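You operate a simulated robot arm through the tools that you are given. There is no shell and no other tool. Be economical: measure what you need, move in short steps, check, and stop when the job is done.

You run a simulated robot arm. Do the job below in one go: nothing can be reset, and whatever is moved stays where it is left.

## Task
Nest the lot 9 reducer, try the green ring on it and tray it.
Fine: ring back on its peg; ring goes down to the shoulder is PASS, ring stops is REWORK; stand it in the tray; the other reducers stay. Hand force only on the gauges. Drop and damage nothing, leave nothing switched on. Set down upright: what you pick out.

It is judged by the outcome, as a careful person would: the job done as asked, and still so three seconds after it is handed in. It fails if anything else is knocked over, pushed out of place, dropped, spilled or broken.

## Robot
A 7-joint arm with a two-finger parallel gripper, fixed in place. Base frame: the origin is at the foot of the arm, x ahead of it, y to its left, z up. Units: mm, rad, N and s.
With the tool pointing down near the work surface it reaches from about 240 to 680 mm from the base axis. Its first joint turns from -1.152 to 1.152 rad. Payload 2.4 kg.
The TCP is the grasp point between the finger pads, 30 mm short of the fingertips. In the tool frame z runs along the fingers and y along their closing line. The gripper opens to 94 mm. The fingers are 28 mm wide and 10 mm thick; the gripper's body (50 by 96 mm) begins 55 mm behind the TCP.
Orientation is that of the tool frame in the base frame, as a unit quaternion [w, x, y, z]. With the fingers straight down and closing along the base's y, the tool's x points along the base's -x, its y along +y and its z along -z.

## Interface
- The arm moves only by the tool send_rows. Its arguments are lists of equal length, an entry for each row: "fingers": the closure in counts, from 0 (fully open) to 255 (shut); "slide": the shift along the tool's x, y, z in m, a list of three; "rot": the turn, a rotation vector about the tool's x, y, z in degrees, a list of three. In form: {"fingers": [fingers, ...], "slide": [[tx, ty, tz], ...], "rot": [[wx, wy, wz], ...]}. A call has 1 to 20 rows; each row shifts and turns the commanded pose from where the row before left it, along the tool's axes as they then stand. Each row takes 0.2 s and may step no farther than 50 mm and 0.15 rad from the row before; otherwise, or with a gripper value out of range, the whole call is refused. Where a pose cannot be reached the arm comes as near as it can. A force on the tool above 40 N (or 10 N above the force at the start of the call, whichever is more), or a blocked arm, ends the call early, and 0.2 s more pass. Each finger travels about 153 mm/s and halts on what it meets, pressing with about 38 N; the grip force reading is that of the motor and also rises with nothing between the fingers. The clock runs only during rows and for 0.2 s after the last one: add rows that do not move to give the fingers time. The reply holds the time, the measured pose of the TCP, the force on the tool along the base axes, the opening and the grip force, in the units named above and with some noise, with the torque about the TCP (base axes, N m) and any sound that the robot's microphone picked up.
- Cameras (640 x 400 px; columns grow to the right, rows downward): "scene" is fixed at [27.5, 452.4, 1442.3]; the picture's right is [-0.83, -0.56, 0.00], its down [-0.31, 0.46, -0.83] and it looks along [0.47, -0.69, -0.56] (base axes); focal length 360 px, centre (320, 200). "wrist" rides on the gripper at [76, 14, -103] in the tool frame; the picture's right is [-0.18, 0.98, 0.00], its down [-0.75, -0.14, -0.64] and it looks along [-0.63, -0.12, 0.77] (tool axes); focal length 243 px, centre (320, 200). There is no depth. A picture from a camera that has moved, and an enlarged one, comes with that camera's place and axes in the base frame and with its lens. The place of the scene camera against the robot may be out by one fixed shift of up to 18 mm in any direction.
- grab_frame(camera): a new picture of that camera. No time passes.
- enlarge(camera, box): a new picture of the part [left, top, right, bottom] of that camera's present view, enlarged. No time passes.
- finish_job(): hands the job in; it is judged then, once.

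Go step by step. Nothing tells you positions but the pictures and the camera data: compare them with the known pose of the tool, close in by small moves and look again before you grip or let go. The budget is 120 turns and 84 pictures, counting those below and the enlarged ones. Unless the task says otherwise, let go and move clear before handing in, and close with one line.

The tools are called after "Emit:" as a command line: name --argument value ..., lists and objects as JSON in quotes. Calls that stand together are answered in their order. send_rows: Moves the arm, as the interface text tells. Its arguments: {"type":"object","properties":{"fingers":{"type":"array","items":{"type":"number"}},"slide":{"type":"array","items":{"type":"array","items":{"type":"number"}}},"rot":{"type":"array","items":{"type":"array","items":{"type":"number"}}}},"required":["fingers","slide","rot"]} The other tools are called the same way: grab_frame (camera) takes a picture; enlarge (camera, box) takes an enlarged picture of a part of a camera's view; finish_job () hands the job in.

At the start:

```text
time_s: 0.0
tool_pos: [298.2, -116.1, 1136.0]
orientation: [0.0, -0.001, 1.0, 0.0]
force: [0.7, 0.0, 0.9]
wrist_torque: [0.01, -0.04, -0.02]
width: 94.0
grip_force: 0.1
```

scene: 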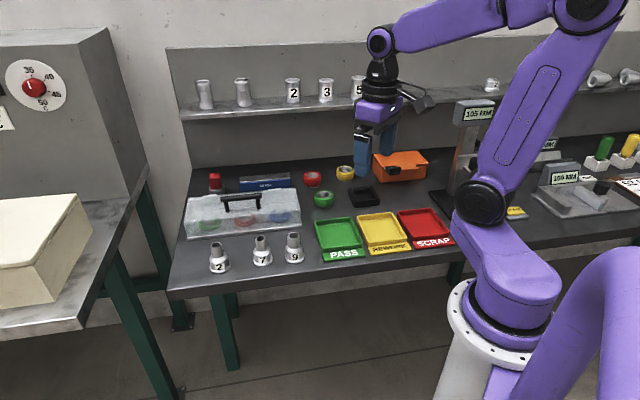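
wrist: 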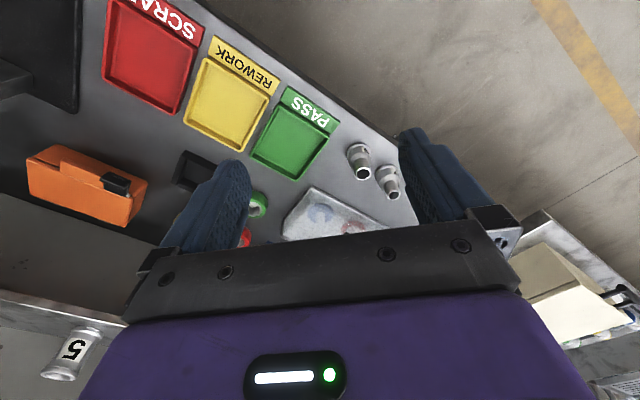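

I see a bench with reducers 2, 7 and 9 at the front, PASS/REWORK/SCRAP trays, a black nest, loose rings, and a clear-lidded case. I'll enlarge the key areas first.

Emit:
enlarge --camera "scene" --box '[170, 150, 330, 280]'

Emit:
enlarge --camera "scene" --box '[290, 130, 470, 270]'

Emit:
enlarge --camera "scene" --box '[430, 80, 640, 240]'

```text
3.08 times, centred on (250, 215) of scene
camera zoom: at [27.5, 452.4, 1442.3], right [-0.83, -0.56, 0.0], down [-0.31, 0.46, -0.83], along [0.47, -0.69, -0.56], focal length 1107 px, centre (535, 154)
```

zoom: 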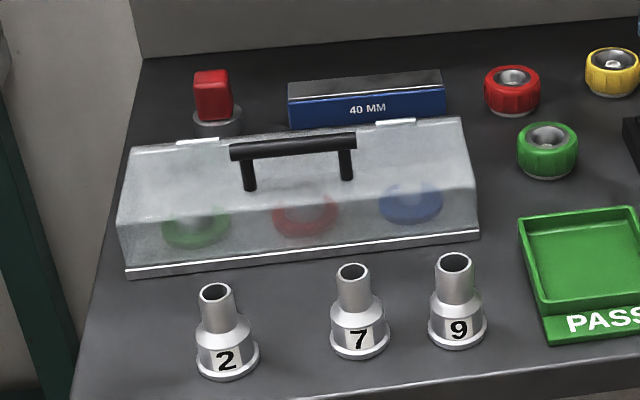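

```text
2.86 times, centred on (380, 200) of scene
camera zoom: at [27.5, 452.4, 1442.3], right [-0.83, -0.56, 0.0], down [-0.31, 0.46, -0.83], along [0.47, -0.69, -0.56], focal length 1028 px, centre (149, 200)
```

zoom: 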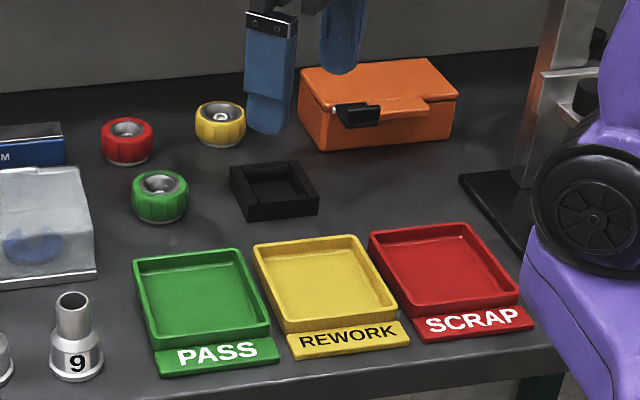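

```text
2.50 times, centred on (535, 160) of scene
camera zoom: at [27.5, 452.4, 1442.3], right [-0.83, -0.56, 0.0], down [-0.31, 0.46, -0.83], along [0.47, -0.69, -0.56], focal length 899 px, centre (-218, 300)
```

zoom: 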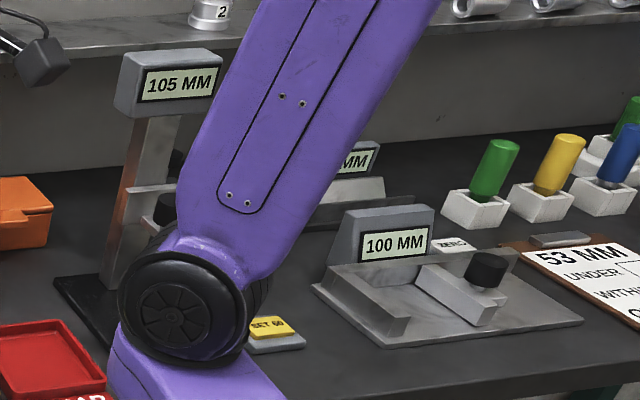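

The clear cover shelters green/red/blue rings, and there are loose coloured items too. I'll lower the wrist for a closer look at them and the nest.

Emit:
send_rows --fingers '[0, 0, 0, 0]' --slide '[[0, -0.02, 0.03], [0, -0.02, 0.03], [0, 0, 0.03], [0, 0, 0.02]]' --rot '[[0, 0, 0], [0, 0, 0], [0, 0, 0], [0, 0, 0]]'

Emit:
grab_frame --camera "wrist"

Emit:
enlarge --camera "scene" --box '[295, 155, 385, 215]'

```text
time_s: 1.0
tool_pos: [298.3, -156.0, 1025.8]
orientation: [-0.001, 0.0, 1.0, -0.001]
force: [-1.0, -0.6, 0.3]
wrist_torque: [0.02, -0.01, -0.03]
width: 93.9
grip_force: 0.0
```

```text
78 pictures are left
camera wrist: at [221.8, -141.2, 1128.8], right [0.18, 0.98, 0.0], down [0.75, -0.14, 0.64], along [0.63, -0.12, -0.77], focal length 243 px, centre (320, 200)
```

wrist: 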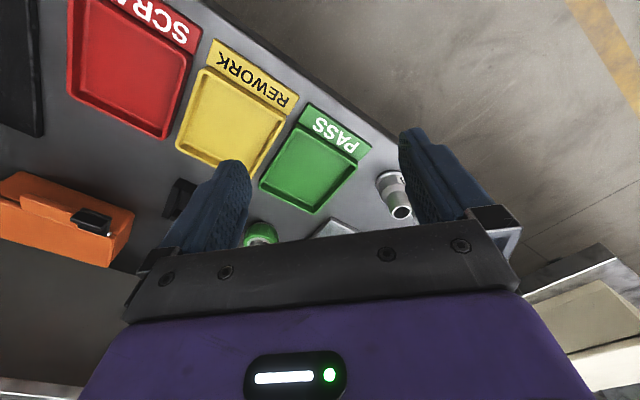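

```text
6.67 times, centred on (340, 185) of scene
camera zoom: at [27.5, 452.3, 1442.3], right [-0.83, -0.56, 0.0], down [-0.31, 0.46, -0.83], along [0.47, -0.69, -0.56], focal length 2398 px, centre (187, 300)
```

zoom: 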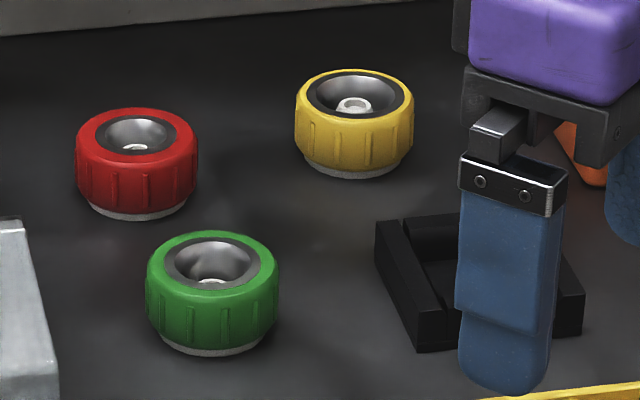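

The loose red/yellow/green items are ring gauges sitting on pegs; the black square is the nest. I'll check what's under the cover and the reducer labels, then approach.

Emit:
enlarge --camera "scene" --box '[180, 165, 310, 240]'

Emit:
enlarge --camera "scene" --box '[200, 220, 320, 290]'

```text
4.92 times, centred on (245, 202) of scene
camera zoom: at [27.5, 452.3, 1442.3], right [-0.83, -0.56, 0.0], down [-0.31, 0.46, -0.83], along [0.47, -0.69, -0.56], focal length 1771 px, centre (689, 188)
```

zoom: 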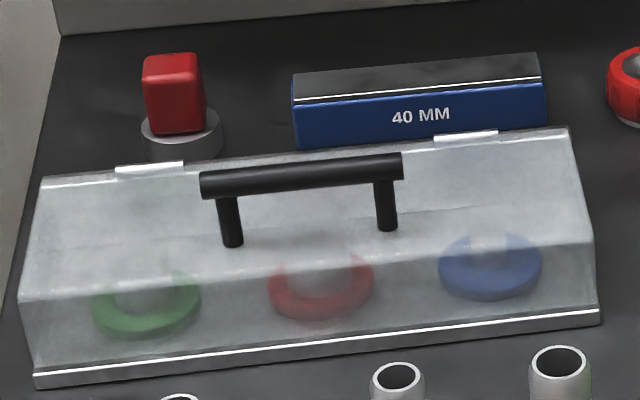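

```text
5.33 times, centred on (260, 255) of scene
camera zoom: at [27.5, 452.3, 1442.3], right [-0.83, -0.56, 0.0], down [-0.31, 0.46, -0.83], along [0.47, -0.69, -0.56], focal length 1919 px, centre (640, -93)
```

zoom: 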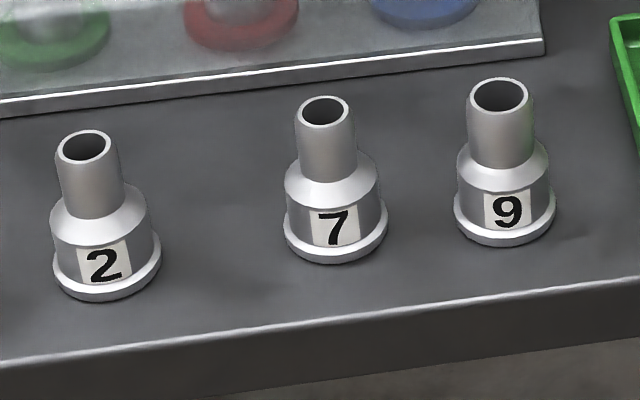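

The covered gauges are C-shaped, so the green ring is the loose one on its peg. Triangulating, reducer 9's top is near (464,-75,883), bench about z=795; I'll move over it and check.

Emit:
send_rows --fingers '[0, 0, 0, 0, 0, 0]' --slide '[[-0.04, 0.02, 0], [-0.04, 0.02, 0], [-0.04, 0.02, 0], [-0.046, 0.021, 0], [0, 0, 0.045], [0, 0, 0]]' --rot '[[0, 0, 0], [0, 0, 0], [0, 0, 0], [0, 0, 0], [0, 0, 0], [0, 0, 0]]'

Emit:
grab_frame --camera "wrist"

Emit:
grab_frame --camera "scene"

```text
refused: row 4 steps farther than a row can; nothing moved
```

```text
74 pictures are left
camera wrist: at [221.8, -141.2, 1128.8], right [0.18, 0.98, 0.0], down [0.75, -0.14, 0.64], along [0.63, -0.12, -0.77], focal length 243 px, centre (320, 200)
```

wrist: 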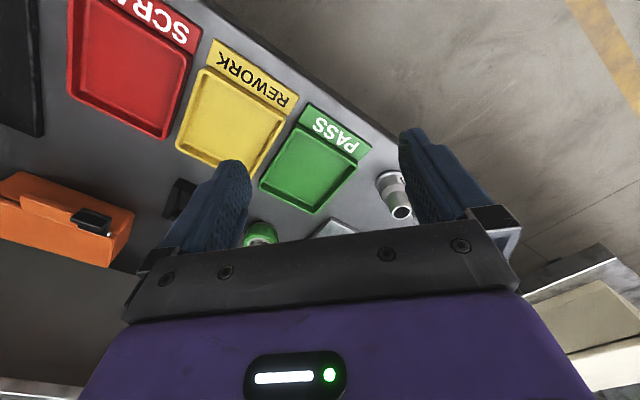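

```text
73 pictures are left
```

scene: 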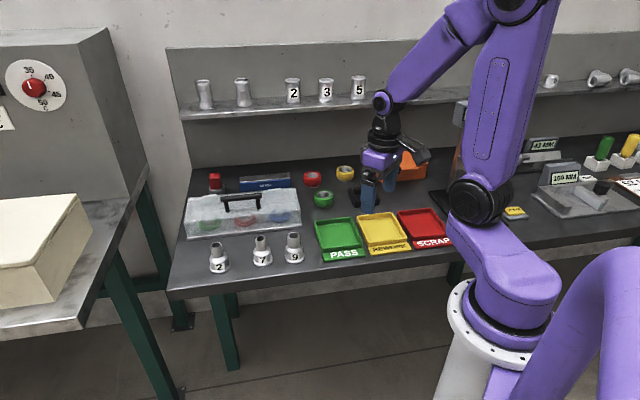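

One row was too long, so nothing moved; I'll resend with shorter steps.

Emit:
send_rows --fingers '[0, 0, 0, 0, 0, 0, 0]' --slide '[[-0.034, 0.017, 0], [-0.033, 0.016, 0], [-0.033, 0.016, 0], [-0.033, 0.016, 0], [-0.033, 0.016, 0], [0, 0, 0.045], [0, 0, 0]]' --rot '[[0, 0, 0], [0, 0, 0], [0, 0, 0], [0, 0, 0], [0, 0, 0], [0, 0, 0], [0, 0, 0]]'

Emit:
grab_frame --camera "wrist"

```text
time_s: 2.6
tool_pos: [465.3, -75.1, 980.1]
orientation: [0.0, 0.0, 1.0, 0.0]
force: [1.0, 0.4, 0.4]
wrist_torque: [0.01, 0.05, -0.01]
width: 94.2
grip_force: 0.1
```

```text
72 pictures are left
camera wrist: at [388.8, -59.4, 1083.3], right [0.18, 0.98, 0.0], down [0.75, -0.14, 0.64], along [0.63, -0.12, -0.77], focal length 243 px, centre (320, 200)
```

wrist: 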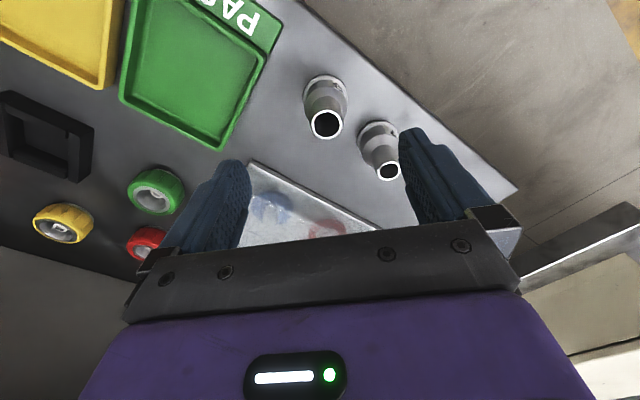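

Reducer 9 shows at about (471,-70) with top z≈883. I'll shift over it and descend to just above, then check.

Emit:
send_rows --fingers '[0, 0, 0]' --slide '[[-0.006, 0.005, 0.02], [0, 0, 0.038], [0, 0, 0]]' --rot '[[0, 0, 0], [0, 0, 0], [0, 0, 0]]'

Emit:
grab_frame --camera "wrist"

Emit:
enlarge --camera "scene" --box '[230, 190, 350, 270]'

```text
time_s: 3.4
tool_pos: [470.0, -70.7, 919.6]
orientation: [-0.001, 0.0, 1.0, 0.0]
force: [-0.2, -0.2, -0.4]
wrist_torque: [0.02, 0.01, 0.01]
width: 94.0
grip_force: 0.1
```

```text
71 pictures are left
camera wrist: at [393.5, -55.0, 1022.6], right [0.18, 0.98, 0.0], down [0.75, -0.14, 0.64], along [0.63, -0.12, -0.77], focal length 243 px, centre (320, 200)
```

wrist: 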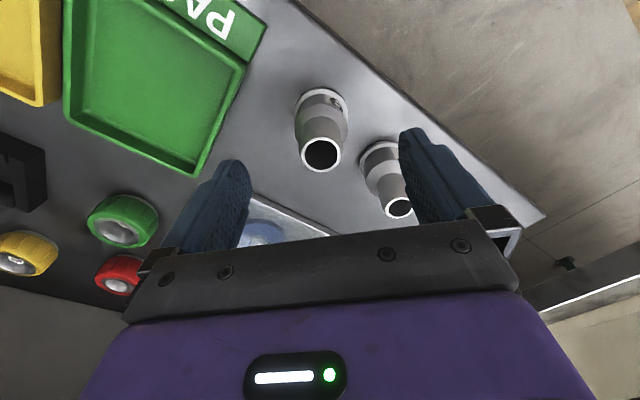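

```text
5.00 times, centred on (290, 230) of scene
camera zoom: at [27.5, 452.4, 1442.3], right [-0.83, -0.56, 0.0], down [-0.31, 0.46, -0.83], along [0.47, -0.69, -0.56], focal length 1799 px, centre (470, 50)
```

zoom: 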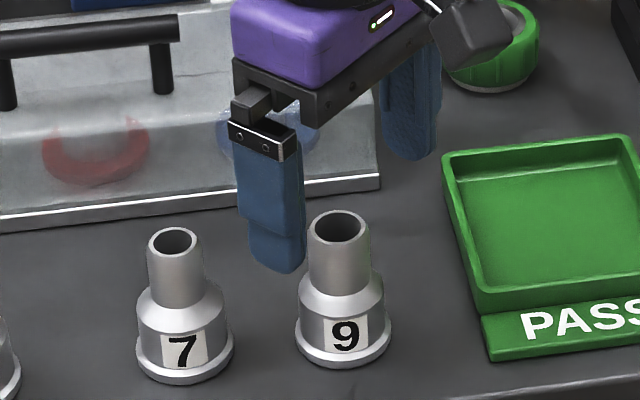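

Alignment is good to a few mm. Descend so the fingertips stop just above the shoulder and close on the spigot.

Emit:
send_rows --fingers '[0, 0, 0]' --slide '[[0, 0.001, 0.018], [0, 0, 0.016], [0, 0, 0]]' --rot '[[0, 0, 0], [0, 0, 0], [0, 0, 0]]'

Emit:
grab_frame --camera "wrist"

Emit:
enlarge --camera "scene" --box '[250, 200, 340, 270]'

```text
time_s: 4.2
tool_pos: [470.6, -69.0, 887.6]
orientation: [0.0, -0.001, 1.0, 0.0]
force: [-0.2, -0.2, 0.5]
wrist_torque: [0.0, 0.0, -0.01]
width: 93.8
grip_force: 0.0
```

```text
69 pictures are left
camera wrist: at [393.3, -53.8, 990.3], right [0.18, 0.98, 0.0], down [0.75, -0.14, 0.64], along [0.63, -0.12, -0.77], focal length 243 px, centre (320, 200)
```

wrist: 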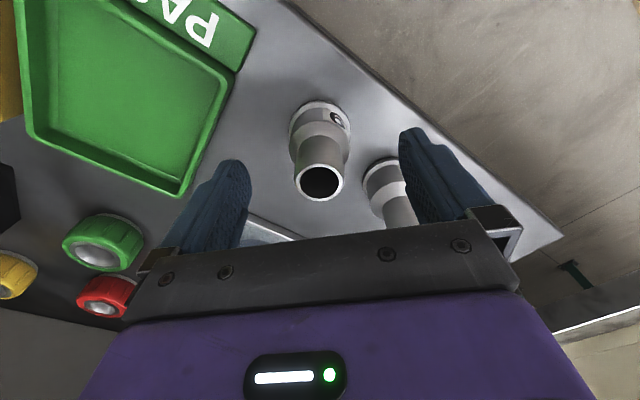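

```text
5.71 times, centred on (295, 235) of scene
camera zoom: at [27.5, 452.4, 1442.3], right [-0.83, -0.56, 0.0], down [-0.31, 0.46, -0.83], along [0.47, -0.69, -0.56], focal length 2056 px, centre (463, 0)
```

zoom: 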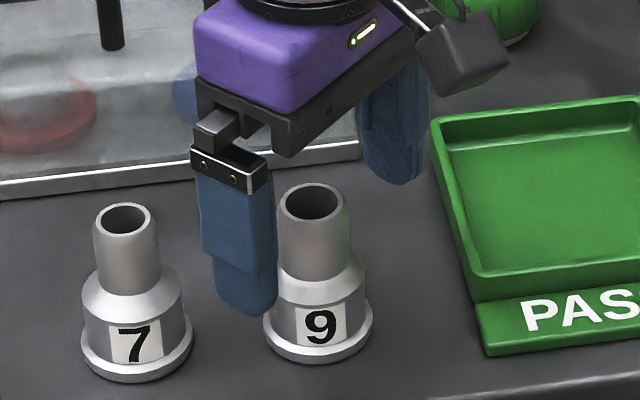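

The rim sits right at the TCP. Lower 3 mm and close the fingers.

Emit:
send_rows --fingers '[0, 120, 165, 200, 255, 255, 255]' --slide '[[0.0015, 0.0005, 0.004], [0, 0, 0], [0, 0, 0], [0, 0, 0], [0, 0, 0], [0, 0, 0], [0, 0, 0]]' --rot '[[0, 0, 0], [0, 0, 0], [0, 0, 0], [0, 0, 0], [0, 0, 0], [0, 0, 0], [0, 0, 0]]'

Emit:
enlarge --camera "scene" --box '[250, 200, 340, 270]'

```text
time_s: 5.8
tool_pos: [467.4, -67.4, 884.4]
orientation: [0.0, -0.001, 1.0, 0.001]
force: [0.0, 0.4, 0.1]
wrist_torque: [0.08, 0.06, -0.04]
width: 30.4
grip_force: 38.0
```

```text
5.71 times, centred on (295, 235) of scene
camera zoom: at [27.5, 452.4, 1442.3], right [-0.83, -0.56, 0.0], down [-0.31, 0.46, -0.83], along [0.47, -0.69, -0.56], focal length 2056 px, centre (463, 0)
```

zoom: 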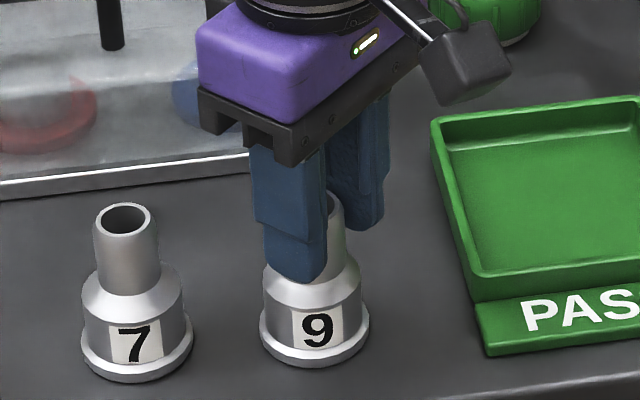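

Gripped at 30.4 mm. Lift straight up.

Emit:
send_rows --fingers '[255, 255, 255, 255, 255, 255]' --slide '[[0, 0, -0.005], [0, 0, -0.01], [0, 0, -0.03], [0, 0, -0.03], [0, 0, -0.03], [0, 0, 0]]' --rot '[[0, 0, 0], [0, 0, 0], [0, 0, 0], [0, 0, 0], [0, 0, 0], [0, 0, 0]]'

Emit:
grab_frame --camera "wrist"

```text
time_s: 7.2
tool_pos: [466.5, -68.2, 989.9]
orientation: [0.0, 0.001, 1.0, 0.0]
force: [-0.3, -0.7, 0.0]
wrist_torque: [-0.02, -0.01, -0.02]
width: 0.1
grip_force: 33.1
```

```text
66 pictures are left
camera wrist: at [390.5, -53.7, 1092.1], right [0.18, 0.98, 0.0], down [0.75, -0.14, 0.64], along [0.63, -0.12, -0.77], focal length 243 px, centre (320, 200)
```

wrist: 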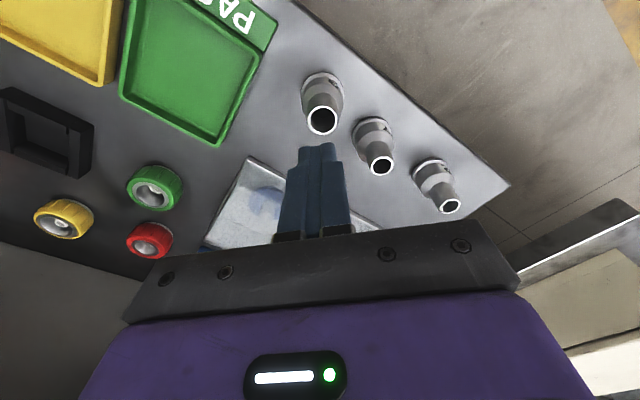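

The spigot slipped out of the fingers during the lift, so they are now shut and empty; reducer 9 still stands where it was. I'll measure its profile and the nest's height before a lower grip on the body.

Emit:
enlarge --camera "scene" --box '[270, 220, 318, 270]'

Emit:
enlarge --camera "scene" --box '[330, 170, 400, 220]'

Emit:
enlarge --camera "wrist" --box '[280, 60, 400, 180]'

```text
8.00 times, centred on (294, 245) of scene
camera zoom: at [27.5, 452.4, 1442.3], right [-0.83, -0.56, 0.0], down [-0.31, 0.46, -0.83], along [0.47, -0.69, -0.56], focal length 2878 px, centre (528, -160)
```

zoom: 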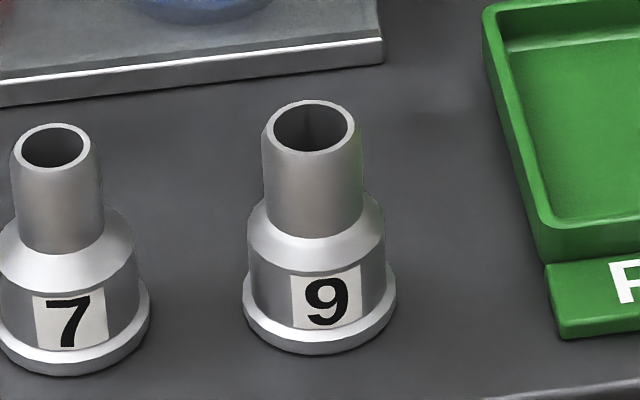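

```text
8.00 times, centred on (365, 195) of scene
camera zoom: at [27.5, 452.4, 1442.3], right [-0.83, -0.56, 0.0], down [-0.31, 0.46, -0.83], along [0.47, -0.69, -0.56], focal length 2878 px, centre (-40, 240)
```

zoom: 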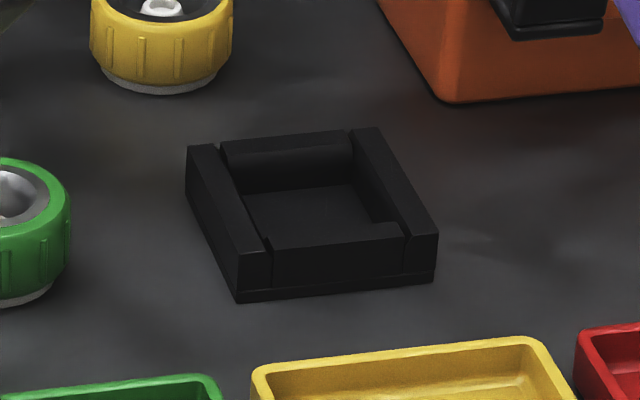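

```text
3.33 times, centred on (340, 120) of wrist
camera zoom: at [390.5, -53.7, 1092.1], right [0.18, 0.98, 0.0], down [0.75, -0.14, 0.64], along [0.63, -0.12, -0.77], focal length 809 px, centre (253, 467)
```

zoom: 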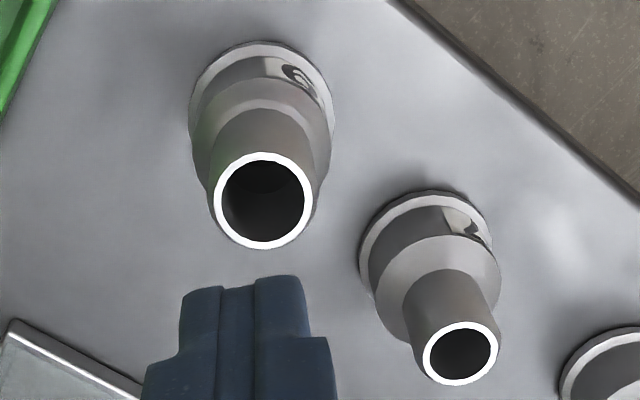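

The spigot really is 30 mm, so the grip was sound in shape but off-centre in x by ~5 mm. I'll open, re-centre, and retry with tiny test lifts.

Emit:
send_rows --fingers '[0, 0, 0, 0, 0]' --slide '[[0, 0, 0], [-0.0045, -0.001, 0], [0, 0, 0.035], [0, 0, 0.035], [0, 0, 0]]' --rot '[[0, 0, 0], [0, 0, 0], [0, 0, 0], [0, 0, 0], [0, 0, 0]]'

Emit:
enlarge --camera "wrist" --box '[240, 70, 400, 190]'

```text
time_s: 8.4
tool_pos: [472.3, -70.6, 918.0]
orientation: [0.0, 0.001, 1.0, 0.0]
force: [0.3, 0.4, -0.7]
wrist_torque: [0.03, 0.01, 0.01]
width: 94.2
grip_force: 0.1
```

```text
3.33 times, centred on (320, 130) of wrist
camera zoom: at [395.9, -55.5, 1021.2], right [0.18, 0.98, 0.0], down [0.75, -0.14, 0.64], along [0.63, -0.12, -0.77], focal length 809 px, centre (320, 433)
```

zoom: 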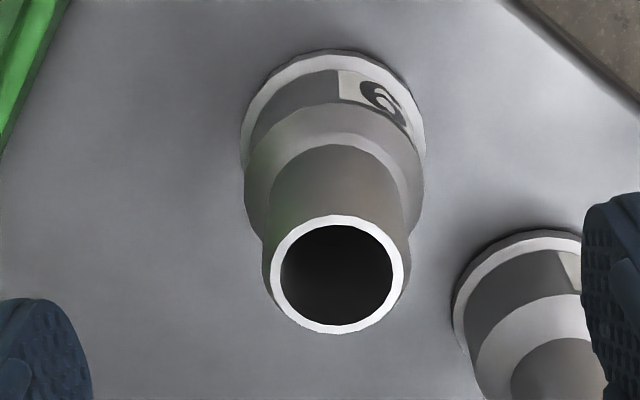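

Centre is (472,-67). Nudge 3 mm in y, descend, close, then lift 3 mm to test.

Emit:
send_rows --fingers '[0, 0, 0, 120, 200, 255, 255, 255, 255]' --slide '[[0, 0.0035, 0.018], [0, 0, 0.018], [0, 0, 0], [0, 0, 0], [0, 0, 0], [0, 0, 0], [0, 0, 0], [0, 0, 0], [0, 0, 0]]' --rot '[[0, 0, 0], [0, 0, 0], [0, 0, 0], [0, 0, 0], [0, 0, 0], [0, 0, 0], [0, 0, 0], [0, 0, 0], [0, 0, 0]]'

Emit:
send_rows --fingers '[255, 255, 255, 255]' --slide '[[0, 0, -0.002], [0, 0, -0.002], [0, 0, -0.002], [0, 0, 0]]' --rot '[[0, 0, 0], [0, 0, 0], [0, 0, 0], [0, 0, 0]]'

Emit:
enlarge --camera "scene" --box '[250, 200, 340, 270]'

```text
time_s: 10.4
tool_pos: [472.6, -66.0, 883.2]
orientation: [0.0, -0.001, 1.0, -0.001]
force: [1.9, -1.0, 1.1]
wrist_torque: [0.08, -0.08, -0.05]
width: 30.4
grip_force: 38.2
```

```text
time_s: 11.4
tool_pos: [473.4, -65.5, 890.6]
orientation: [0.0, 0.0, 1.0, 0.0]
force: [-0.1, -0.4, -2.2]
wrist_torque: [-0.05, 0.03, -0.02]
width: 30.3
grip_force: 38.1
```

```text
5.71 times, centred on (295, 235) of scene
camera zoom: at [27.6, 452.3, 1442.3], right [-0.83, -0.56, 0.0], down [-0.31, 0.46, -0.83], along [0.47, -0.69, -0.56], focal length 2056 px, centre (463, 0)
```

zoom: 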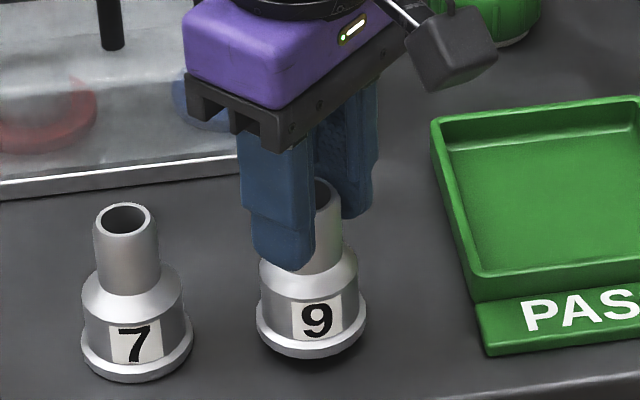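

It lifted a few mm this time. Hold still and check for creep.

Emit:
send_rows --fingers '[255, 255, 255, 255, 255]' --slide '[[0, 0, 0], [0, 0, 0], [0, 0, 0], [0, 0, 0], [0, 0, 0]]' --rot '[[0, 0, 0], [0, 0, 0], [0, 0, 0], [0, 0, 0], [0, 0, 0]]'

Emit:
enlarge --camera "scene" --box '[250, 200, 340, 270]'

```text
time_s: 12.6
tool_pos: [473.3, -66.1, 891.2]
orientation: [0.001, 0.001, 1.0, -0.001]
force: [0.4, 0.2, -2.3]
wrist_torque: [0.01, -0.01, 0.01]
width: 30.3
grip_force: 37.2
```

```text
5.71 times, centred on (295, 235) of scene
camera zoom: at [27.6, 452.3, 1442.3], right [-0.83, -0.56, 0.0], down [-0.31, 0.46, -0.83], along [0.47, -0.69, -0.56], focal length 2056 px, centre (463, 0)
```

zoom: 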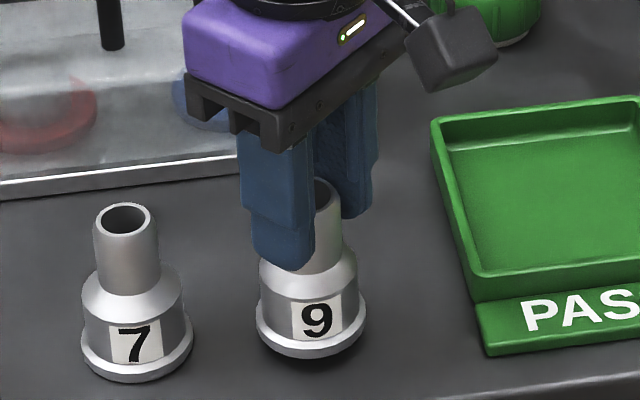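

It holds steady (~0.23 kg), so the earlier slip came from the abrupt lift. I'll lift slowly with ramped steps.

Emit:
send_rows --fingers '[255, 255, 255, 255, 255, 255, 255, 255, 255, 255, 255, 255, 255, 255, 255, 255, 255]' --slide '[[0, 0, -0.001], [0, 0, -0.002], [0, 0, -0.003], [0, 0, -0.004], [0, 0, -0.005], [0, 0, -0.005], [0, 0, -0.005], [0, 0, -0.005], [0, 0, -0.005], [0, 0, -0.005], [0, 0, -0.005], [0, 0, -0.005], [0, 0, -0.004], [0, 0, -0.003], [0, 0, -0.002], [0, 0, -0.001], [0, 0, 0]]' --rot '[[0, 0, 0], [0, 0, 0], [0, 0, 0], [0, 0, 0], [0, 0, 0], [0, 0, 0], [0, 0, 0], [0, 0, 0], [0, 0, 0], [0, 0, 0], [0, 0, 0], [0, 0, 0], [0, 0, 0], [0, 0, 0], [0, 0, 0], [0, 0, 0], [0, 0, 0]]'

Emit:
grab_frame --camera "wrist"

Emit:
enlarge --camera "scene" --box '[250, 180, 350, 260]'

```text
time_s: 16.2
tool_pos: [473.7, -66.7, 950.3]
orientation: [0.0, 0.0, 1.0, 0.0]
force: [0.1, -0.1, -1.9]
wrist_torque: [0.01, 0.0, 0.0]
width: 30.2
grip_force: 37.9
```

```text
59 pictures are left
camera wrist: at [396.9, -51.2, 1052.8], right [0.18, 0.98, 0.0], down [0.75, -0.14, 0.64], along [0.63, -0.12, -0.77], focal length 243 px, centre (320, 200)
```

wrist: 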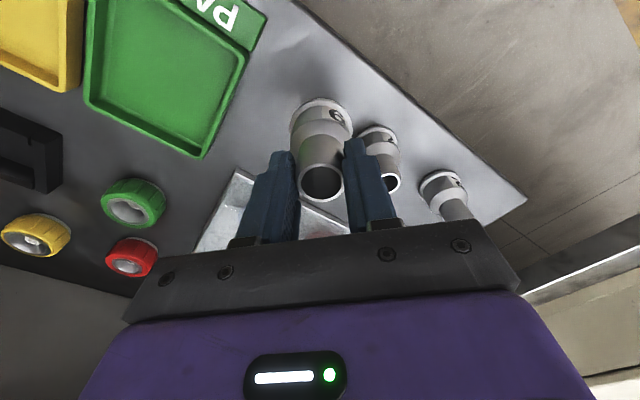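

```text
5.00 times, centred on (300, 220) of scene
camera zoom: at [27.6, 452.3, 1442.3], right [-0.83, -0.56, 0.0], down [-0.31, 0.46, -0.83], along [0.47, -0.69, -0.56], focal length 1799 px, centre (420, 100)
```

zoom: 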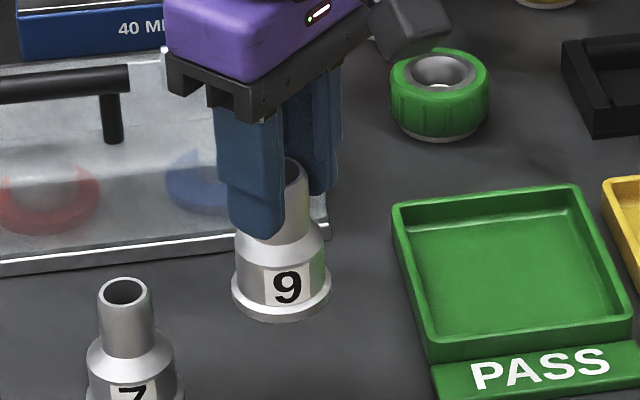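

Held well. Now travel slowly toward the nest at this height.

Emit:
send_rows --fingers '[255, 255, 255, 255, 255, 255, 255, 255, 255, 255, 255, 255, 255, 255, 255, 255, 255, 255, 255, 255]' --slide '[[0, -0.002, 0], [0, -0.004, 0], [0, -0.006, 0], [0, -0.009, 0], [0, -0.012, 0], [0, -0.012, 0], [0, -0.012, 0], [0, -0.012, 0], [0, -0.012, 0], [0, -0.012, 0], [0, -0.012, 0], [0, -0.012, 0], [0, -0.012, 0], [0, -0.012, 0], [0, -0.012, 0], [0, -0.009, 0], [0, -0.006, 0], [0, -0.004, 0], [0, -0.002, 0], [0, 0, 0]]' --rot '[[0, 0, 0], [0, 0, 0], [0, 0, 0], [0, 0, 0], [0, 0, 0], [0, 0, 0], [0, 0, 0], [0, 0, 0], [0, 0, 0], [0, 0, 0], [0, 0, 0], [0, 0, 0], [0, 0, 0], [0, 0, 0], [0, 0, 0], [0, 0, 0], [0, 0, 0], [0, 0, 0], [0, 0, 0], [0, 0, 0]]'

Emit:
send_rows --fingers '[255, 255, 255, 255, 255, 255, 255, 255, 255, 255, 255, 255, 255, 255, 255]' --slide '[[0.001, -0.002, 0], [0.001, -0.004, 0], [0.001, -0.006, 0], [0.001, -0.009, 0], [0.001, -0.012, 0], [0.001, -0.012, 0], [0.001, -0.012, 0], [0.001, -0.012, 0], [0.001, -0.012, 0], [0.001, -0.012, 0], [0.001, -0.009, 0], [0.001, -0.006, 0], [0, -0.004, 0], [0, -0.002, 0], [0, 0, 0]]' --rot '[[0, 0, 0], [0, 0, 0], [0, 0, 0], [0, 0, 0], [0, 0, 0], [0, 0, 0], [0, 0, 0], [0, 0, 0], [0, 0, 0], [0, 0, 0], [0, 0, 0], [0, 0, 0], [0, 0, 0], [0, 0, 0], [0, 0, 0]]'

Emit:
grab_frame --camera "wrist"

Emit:
grab_frame --camera "scene"

```text
time_s: 20.4
tool_pos: [472.5, -240.8, 949.1]
orientation: [0.0, 0.0, 1.0, 0.0]
force: [0.6, 0.5, -2.8]
wrist_torque: [0.0, 0.01, 0.01]
width: 30.1
grip_force: 37.9
```

```text
time_s: 23.6
tool_pos: [461.2, -354.0, 949.7]
orientation: [0.0, 0.0, 1.0, 0.001]
force: [-0.6, 0.2, -2.9]
wrist_torque: [0.0, 0.02, 0.01]
width: 30.2
grip_force: 38.3
```

```text
57 pictures are left
camera wrist: at [384.6, -339.5, 1052.9], right [0.18, 0.98, 0.0], down [0.75, -0.14, 0.64], along [0.63, -0.12, -0.77], focal length 243 px, centre (320, 200)
```

wrist: 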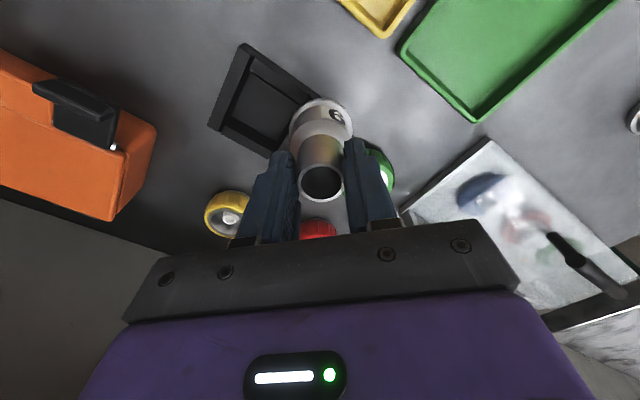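

```text
56 pictures are left
```

scene: 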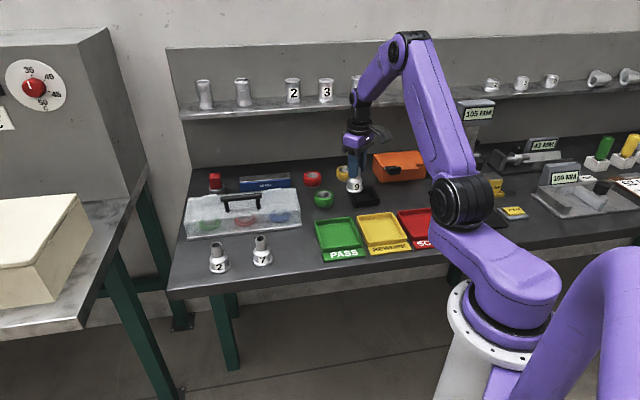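

Reducer 9 is just short of the nest. I'll enlarge the wrist view to measure the nest.

Emit:
enlarge --camera "wrist" --box '[190, 30, 370, 170]'

```text
2.86 times, centred on (280, 100) of wrist
camera zoom: at [384.6, -339.5, 1052.9], right [0.18, 0.98, 0.0], down [0.75, -0.14, 0.64], along [0.63, -0.12, -0.77], focal length 693 px, centre (434, 486)
```

zoom: 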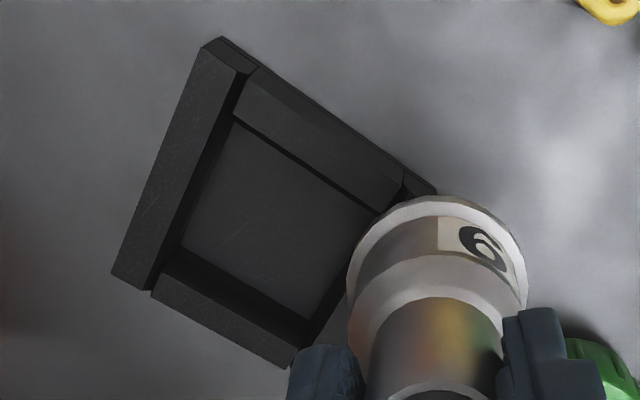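

The nest is a rotated square centred near (456,-411). I'll move over it slowly and come partway down to compare directly.

Emit:
send_rows --fingers '[255, 255, 255, 255, 255, 255, 255, 255, 255, 255, 255, 255, 255, 255, 255, 255]' --slide '[[0.001, -0.002, 0], [0.001, -0.004, 0], [0.001, -0.007, 0], [0.001, -0.01, 0], [0, -0.01, 0], [0, -0.01, 0], [0, -0.007, 0], [0, -0.005, 0], [0, -0.002, 0], [0, 0, 0.002], [0, 0, 0.004], [0, 0, 0.005], [0, 0, 0.005], [0, 0, 0.003], [0, 0, 0.001], [0, 0, 0]]' --rot '[[0, 0, 0], [0, 0, 0], [0, 0, 0], [0, 0, 0], [0, 0, 0], [0, 0, 0], [0, 0, 0], [0, 0, 0], [0, 0, 0], [0, 0, 0], [0, 0, 0], [0, 0, 0], [0, 0, 0], [0, 0, 0], [0, 0, 0], [0, 0, 0]]'

Emit:
enlarge --camera "wrist" --box '[230, 40, 410, 180]'

Emit:
enlarge --camera "scene" --box '[330, 160, 400, 215]'

```text
time_s: 27.0
tool_pos: [456.2, -410.6, 930.5]
orientation: [0.0, 0.0, 1.0, 0.001]
force: [1.2, -0.9, -2.7]
wrist_torque: [0.02, -0.01, 0.01]
width: 29.9
grip_force: 37.9
```

```text
2.86 times, centred on (320, 110) of wrist
camera zoom: at [380.3, -396.2, 1032.8], right [0.18, 0.98, 0.0], down [0.75, -0.14, 0.64], along [0.63, -0.12, -0.77], focal length 693 px, centre (320, 457)
```

zoom: 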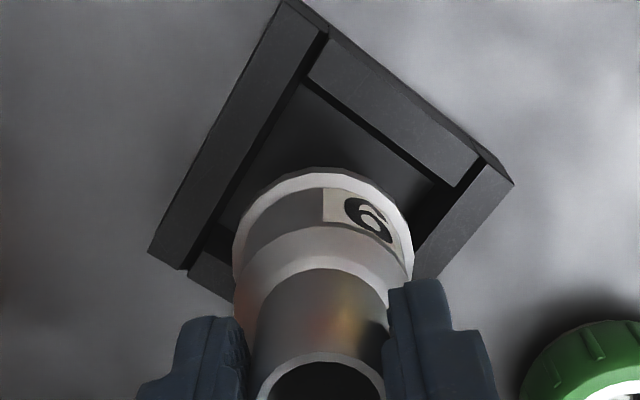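

```text
7.27 times, centred on (365, 188) of scene
camera zoom: at [27.6, 452.3, 1442.3], right [-0.83, -0.56, 0.0], down [-0.31, 0.46, -0.83], along [0.47, -0.69, -0.56], focal length 2616 px, centre (-7, 291)
```

zoom: 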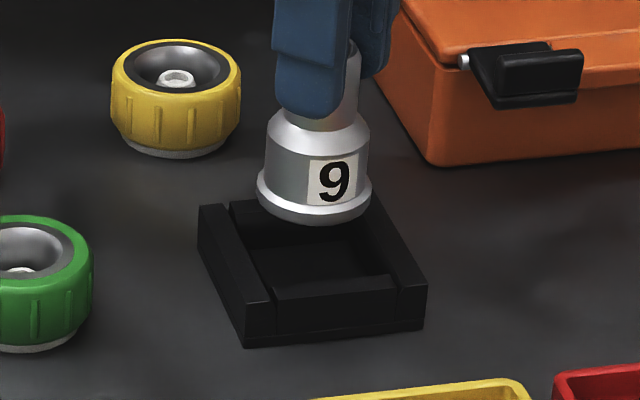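

Agreement is within ~3 mm; the nest gives about ±2.5 mm clearance. I'll nudge (+2,-1) and lower to just above the walls to refine.

Emit:
send_rows --fingers '[255, 255, 255, 255, 255, 255, 255, 255]' --slide '[[-0.001, -0.0005, 0], [-0.001, -0.0005, 0.002], [0, 0, 0.004], [0, 0, 0.005], [0, 0, 0.004], [0, 0, 0.002], [0, 0, 0.001], [0, 0, 0]]' --rot '[[0, 0, 0], [0, 0, 0], [0, 0, 0], [0, 0, 0], [0, 0, 0], [0, 0, 0], [0, 0, 0], [0, 0, 0]]'

Emit:
enlarge --camera "wrist" --box '[230, 40, 410, 180]'

Emit:
enlarge --camera "scene" --box '[340, 175, 390, 210]'

```text
time_s: 28.8
tool_pos: [459.4, -412.5, 911.0]
orientation: [0.0, 0.0, 1.0, 0.0]
force: [-0.2, -0.5, -2.7]
wrist_torque: [-0.03, 0.04, 0.0]
width: 30.4
grip_force: 38.6
```

```text
2.86 times, centred on (320, 110) of wrist
camera zoom: at [383.0, -397.3, 1015.0], right [0.18, 0.98, 0.0], down [0.75, -0.14, 0.64], along [0.63, -0.12, -0.77], focal length 693 px, centre (320, 457)
```

zoom: 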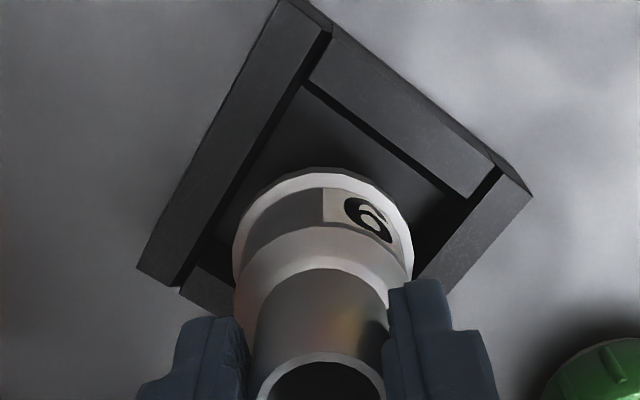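

```text
11.43 times, centred on (365, 192) of scene
camera zoom: at [27.6, 452.3, 1442.3], right [-0.83, -0.56, 0.0], down [-0.31, 0.46, -0.83], along [0.47, -0.69, -0.56], focal length 4112 px, centre (-194, 286)
```

zoom: 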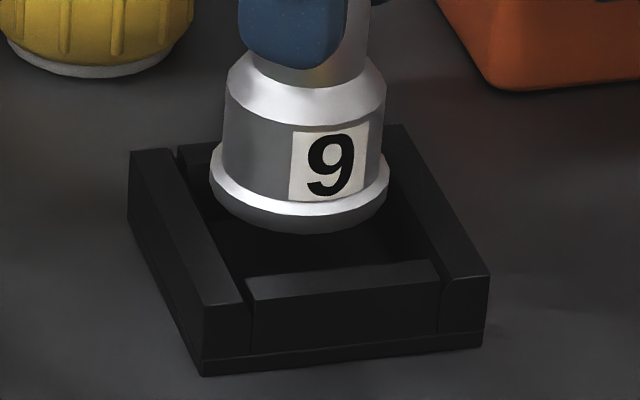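

Both views put the reducer within ~2 mm of the nest centre in opposite senses, so I'll lower straight in gently and watch the force.

Emit:
send_rows --fingers '[255, 255, 255, 255, 255, 255, 255, 255, 255]' --slide '[[0, 0, 0.001], [0, 0, 0.002], [0, 0, 0.002], [0, 0, 0.002], [0, 0, 0.002], [0, 0, 0.002], [0, 0, 0.002], [0, 0, 0.001], [0, 0, 0]]' --rot '[[0, 0, 0], [0, 0, 0], [0, 0, 0], [0, 0, 0], [0, 0, 0], [0, 0, 0], [0, 0, 0], [0, 0, 0], [0, 0, 0]]'

Emit:
enlarge --camera "scene" --box '[340, 175, 390, 210]'

Emit:
enlarge --camera "wrist" --box '[230, 40, 410, 180]'

```text
time_s: 30.8
tool_pos: [457.7, -410.3, 897.8]
orientation: [-0.002, 0.0, 1.0, 0.002]
force: [-9.7, 9.9, 0.7]
wrist_torque: [0.69, 0.7, 0.04]
width: 30.2
grip_force: 37.7
```

```text
11.43 times, centred on (365, 192) of scene
camera zoom: at [27.3, 452.6, 1442.2], right [-0.83, -0.56, 0.0], down [-0.31, 0.46, -0.83], along [0.47, -0.69, -0.56], focal length 4112 px, centre (-194, 286)
```

zoom: 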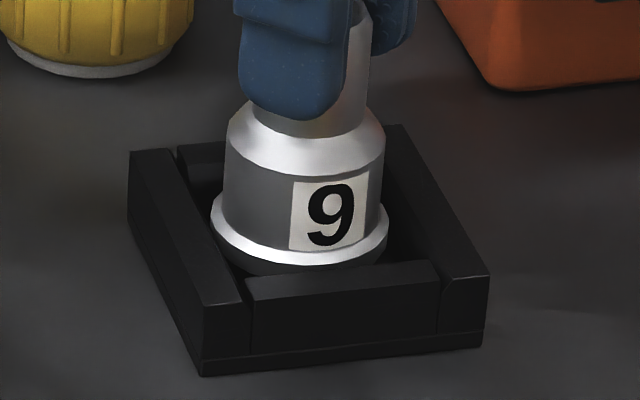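

```text
2.86 times, centred on (320, 110) of wrist
camera zoom: at [381.6, -396.5, 1000.5], right [0.18, 0.98, 0.0], down [0.76, -0.14, 0.64], along [0.63, -0.12, -0.77], focal length 693 px, centre (320, 457)
```

zoom: 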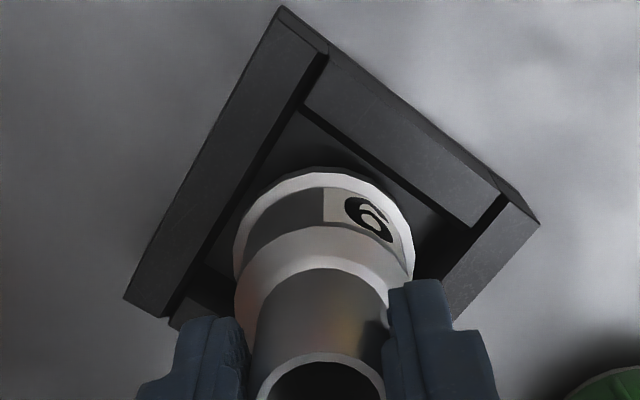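

The flange is sliding on the back wall's lead-in, pushing (-x,+y). I'll relieve that by shifting 3 mm each way, then check force.

Emit:
send_rows --fingers '[255, 255, 255, 255]' --slide '[[0.001, 0.001, 0], [0.001, 0.001, 0], [0.001, 0.001, 0], [0, 0, 0]]' --rot '[[0, 0, 0], [0, 0, 0], [0, 0, 0], [0, 0, 0]]'

```text
time_s: 31.8
tool_pos: [457.1, -408.4, 899.8]
orientation: [0.0, 0.0, 1.0, 0.0]
force: [0.8, 0.1, -2.9]
wrist_torque: [-0.01, 0.03, -0.01]
width: 30.2
grip_force: 38.5
```

Free again. Continue lowering to the floor.

Emit:
send_rows --fingers '[255, 255, 255, 255, 255, 255]' --slide '[[0, 0, 0.001], [0, 0, 0.002], [0, 0, 0.002], [0, 0, 0.002], [0, 0, 0.001], [0, 0, 0]]' --rot '[[0, 0, 0], [0, 0, 0], [0, 0, 0], [0, 0, 0], [0, 0, 0], [0, 0, 0]]'

Emit:
enlarge --camera "scene" --box '[340, 175, 390, 210]'

```text
time_s: 33.2
tool_pos: [456.3, -408.1, 890.0]
orientation: [-0.001, 0.0, 1.0, -0.001]
force: [-0.2, -0.5, -2.7]
wrist_torque: [-0.04, -0.01, 0.0]
width: 30.1
grip_force: 38.0
```

```text
11.43 times, centred on (365, 192) of scene
camera zoom: at [27.6, 452.3, 1442.3], right [-0.83, -0.56, 0.0], down [-0.31, 0.46, -0.83], along [0.47, -0.69, -0.56], focal length 4112 px, centre (-194, 286)
```

zoom: 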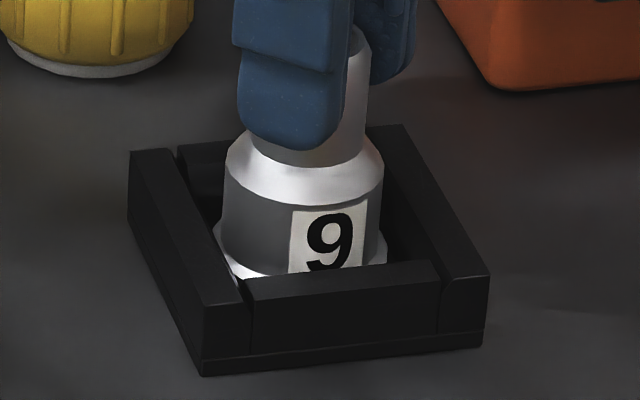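

It's inside the walls and free. Lower the last bit in 1 mm steps until contact.

Emit:
send_rows --fingers '[255, 255, 255]' --slide '[[0, 0, 0.001], [0, 0, 0.001], [0, 0, 0]]' --rot '[[0, 0, 0], [0, 0, 0], [0, 0, 0]]'

Emit:
send_rows --fingers '[255, 255, 255]' --slide '[[0, 0, 0.001], [0, 0, 0.001], [0, 0, 0]]' --rot '[[0, 0, 0], [0, 0, 0], [0, 0, 0]]'

```text
time_s: 34.0
tool_pos: [456.2, -409.9, 889.6]
orientation: [0.001, 0.0, 1.0, -0.001]
force: [-4.5, 3.9, 20.1]
wrist_torque: [0.13, 0.33, -0.04]
width: 30.0
grip_force: 38.4
```

```text
time_s: 34.8
tool_pos: [456.6, -408.2, 887.8]
orientation: [0.002, 0.0, 1.0, -0.002]
force: [-3.6, 5.5, 32.9]
wrist_torque: [0.26, -0.08, -0.01]
width: 29.9
grip_force: 38.0
```

Seated on the floor with some downward push. Back off 3 mm of command to relieve it, then open.

Emit:
send_rows --fingers '[255, 255, 255]' --slide '[[0, 0, -0.0015], [0, 0, -0.0015], [0, 0, 0]]' --rot '[[0, 0, 0], [0, 0, 0], [0, 0, 0]]'

Emit:
enlarge --camera "scene" --box '[340, 175, 390, 210]'

```text
time_s: 35.6
tool_pos: [455.3, -408.3, 888.9]
orientation: [0.0, 0.0, 1.0, 0.0]
force: [3.8, -2.2, 3.8]
wrist_torque: [-0.25, -0.47, -0.08]
width: 29.9
grip_force: 37.5
```

```text
11.43 times, centred on (365, 192) of scene
camera zoom: at [27.5, 452.4, 1442.3], right [-0.83, -0.56, 0.0], down [-0.31, 0.46, -0.83], along [0.47, -0.69, -0.56], focal length 4112 px, centre (-194, 286)
```

zoom: 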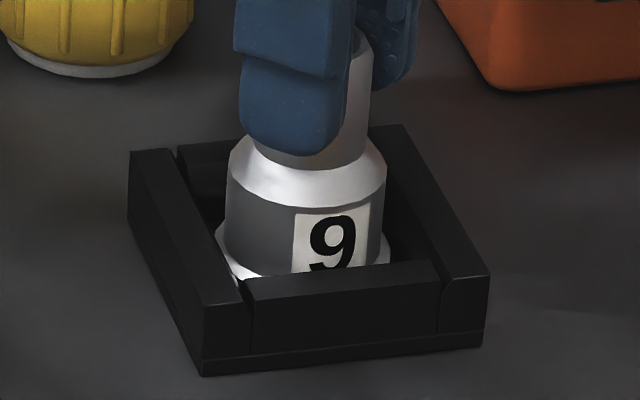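

Seated with low force. Open and rise clear.

Emit:
send_rows --fingers '[170, 140, 80, 0, 0, 0, 0, 0, 0]' --slide '[[0, 0, 0], [0, 0, 0], [0, 0, 0], [0, 0, 0], [0, 0, -0.005], [0, 0, -0.02], [0, 0, -0.035], [0, 0, -0.035], [0, 0, 0]]' --rot '[[0, 0, 0], [0, 0, 0], [0, 0, 0], [0, 0, 0], [0, 0, 0], [0, 0, 0], [0, 0, 0], [0, 0, 0], [0, 0, 0]]'

Emit:
grab_frame --camera "wrist"

Emit:
enlarge --camera "scene" --box '[300, 160, 400, 220]'

```text
time_s: 37.6
tool_pos: [454.5, -409.2, 985.0]
orientation: [-0.001, 0.001, 1.0, 0.001]
force: [0.5, 0.3, -0.6]
wrist_torque: [0.0, 0.01, -0.01]
width: 94.1
grip_force: 0.0
```

```text
46 pictures are left
camera wrist: at [377.8, -393.8, 1088.1], right [0.18, 0.98, 0.0], down [0.75, -0.14, 0.64], along [0.63, -0.12, -0.77], focal length 243 px, centre (320, 200)
```

wrist: 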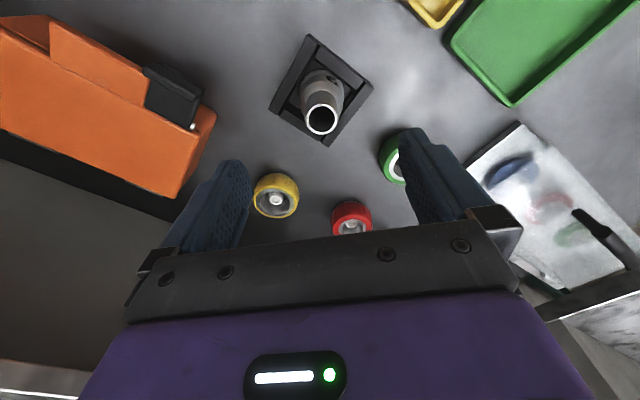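

```text
6.40 times, centred on (350, 190) of scene
camera zoom: at [27.5, 452.4, 1442.3], right [-0.83, -0.56, 0.0], down [-0.31, 0.46, -0.83], along [0.47, -0.69, -0.56], focal length 2303 px, centre (128, 264)
```

zoom: 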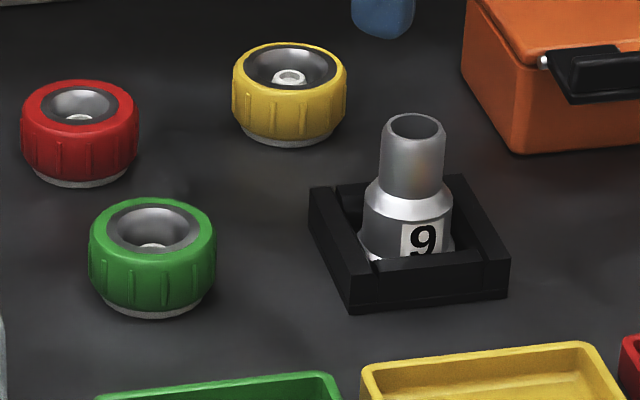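

Reducer 9 stands upright in the nest. Now over to the green ring, first high, for a measurement.

Emit:
send_rows --fingers '[0, 0, 0, 0, 0]' --slide '[[-0.024, 0.035, 0], [-0.024, 0.035, 0], [-0.024, 0.035, 0], [0, 0, 0.015], [0, 0, 0]]' --rot '[[0, 0, 0], [0, 0, 0], [0, 0, 0], [0, 0, 0], [0, 0, 0]]'

Emit:
grab_frame --camera "wrist"

```text
time_s: 38.8
tool_pos: [530.7, -303.9, 968.0]
orientation: [0.0, 0.0, 1.0, 0.0]
force: [-0.2, 0.1, -0.2]
wrist_torque: [0.02, 0.02, -0.01]
width: 94.2
grip_force: 0.0
```

```text
44 pictures are left
camera wrist: at [453.6, -288.5, 1072.0], right [0.18, 0.98, 0.0], down [0.75, -0.14, 0.64], along [0.63, -0.12, -0.77], focal length 243 px, centre (320, 200)
```

wrist: 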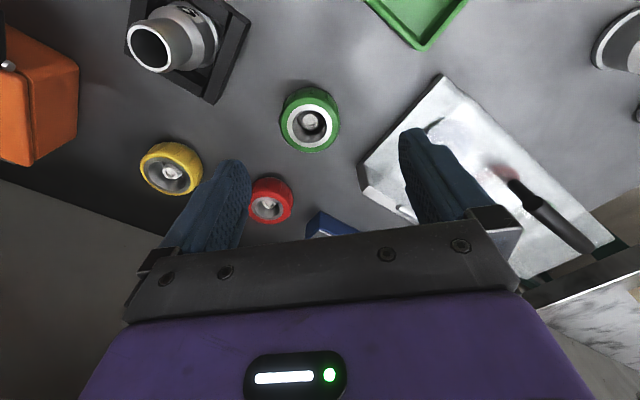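

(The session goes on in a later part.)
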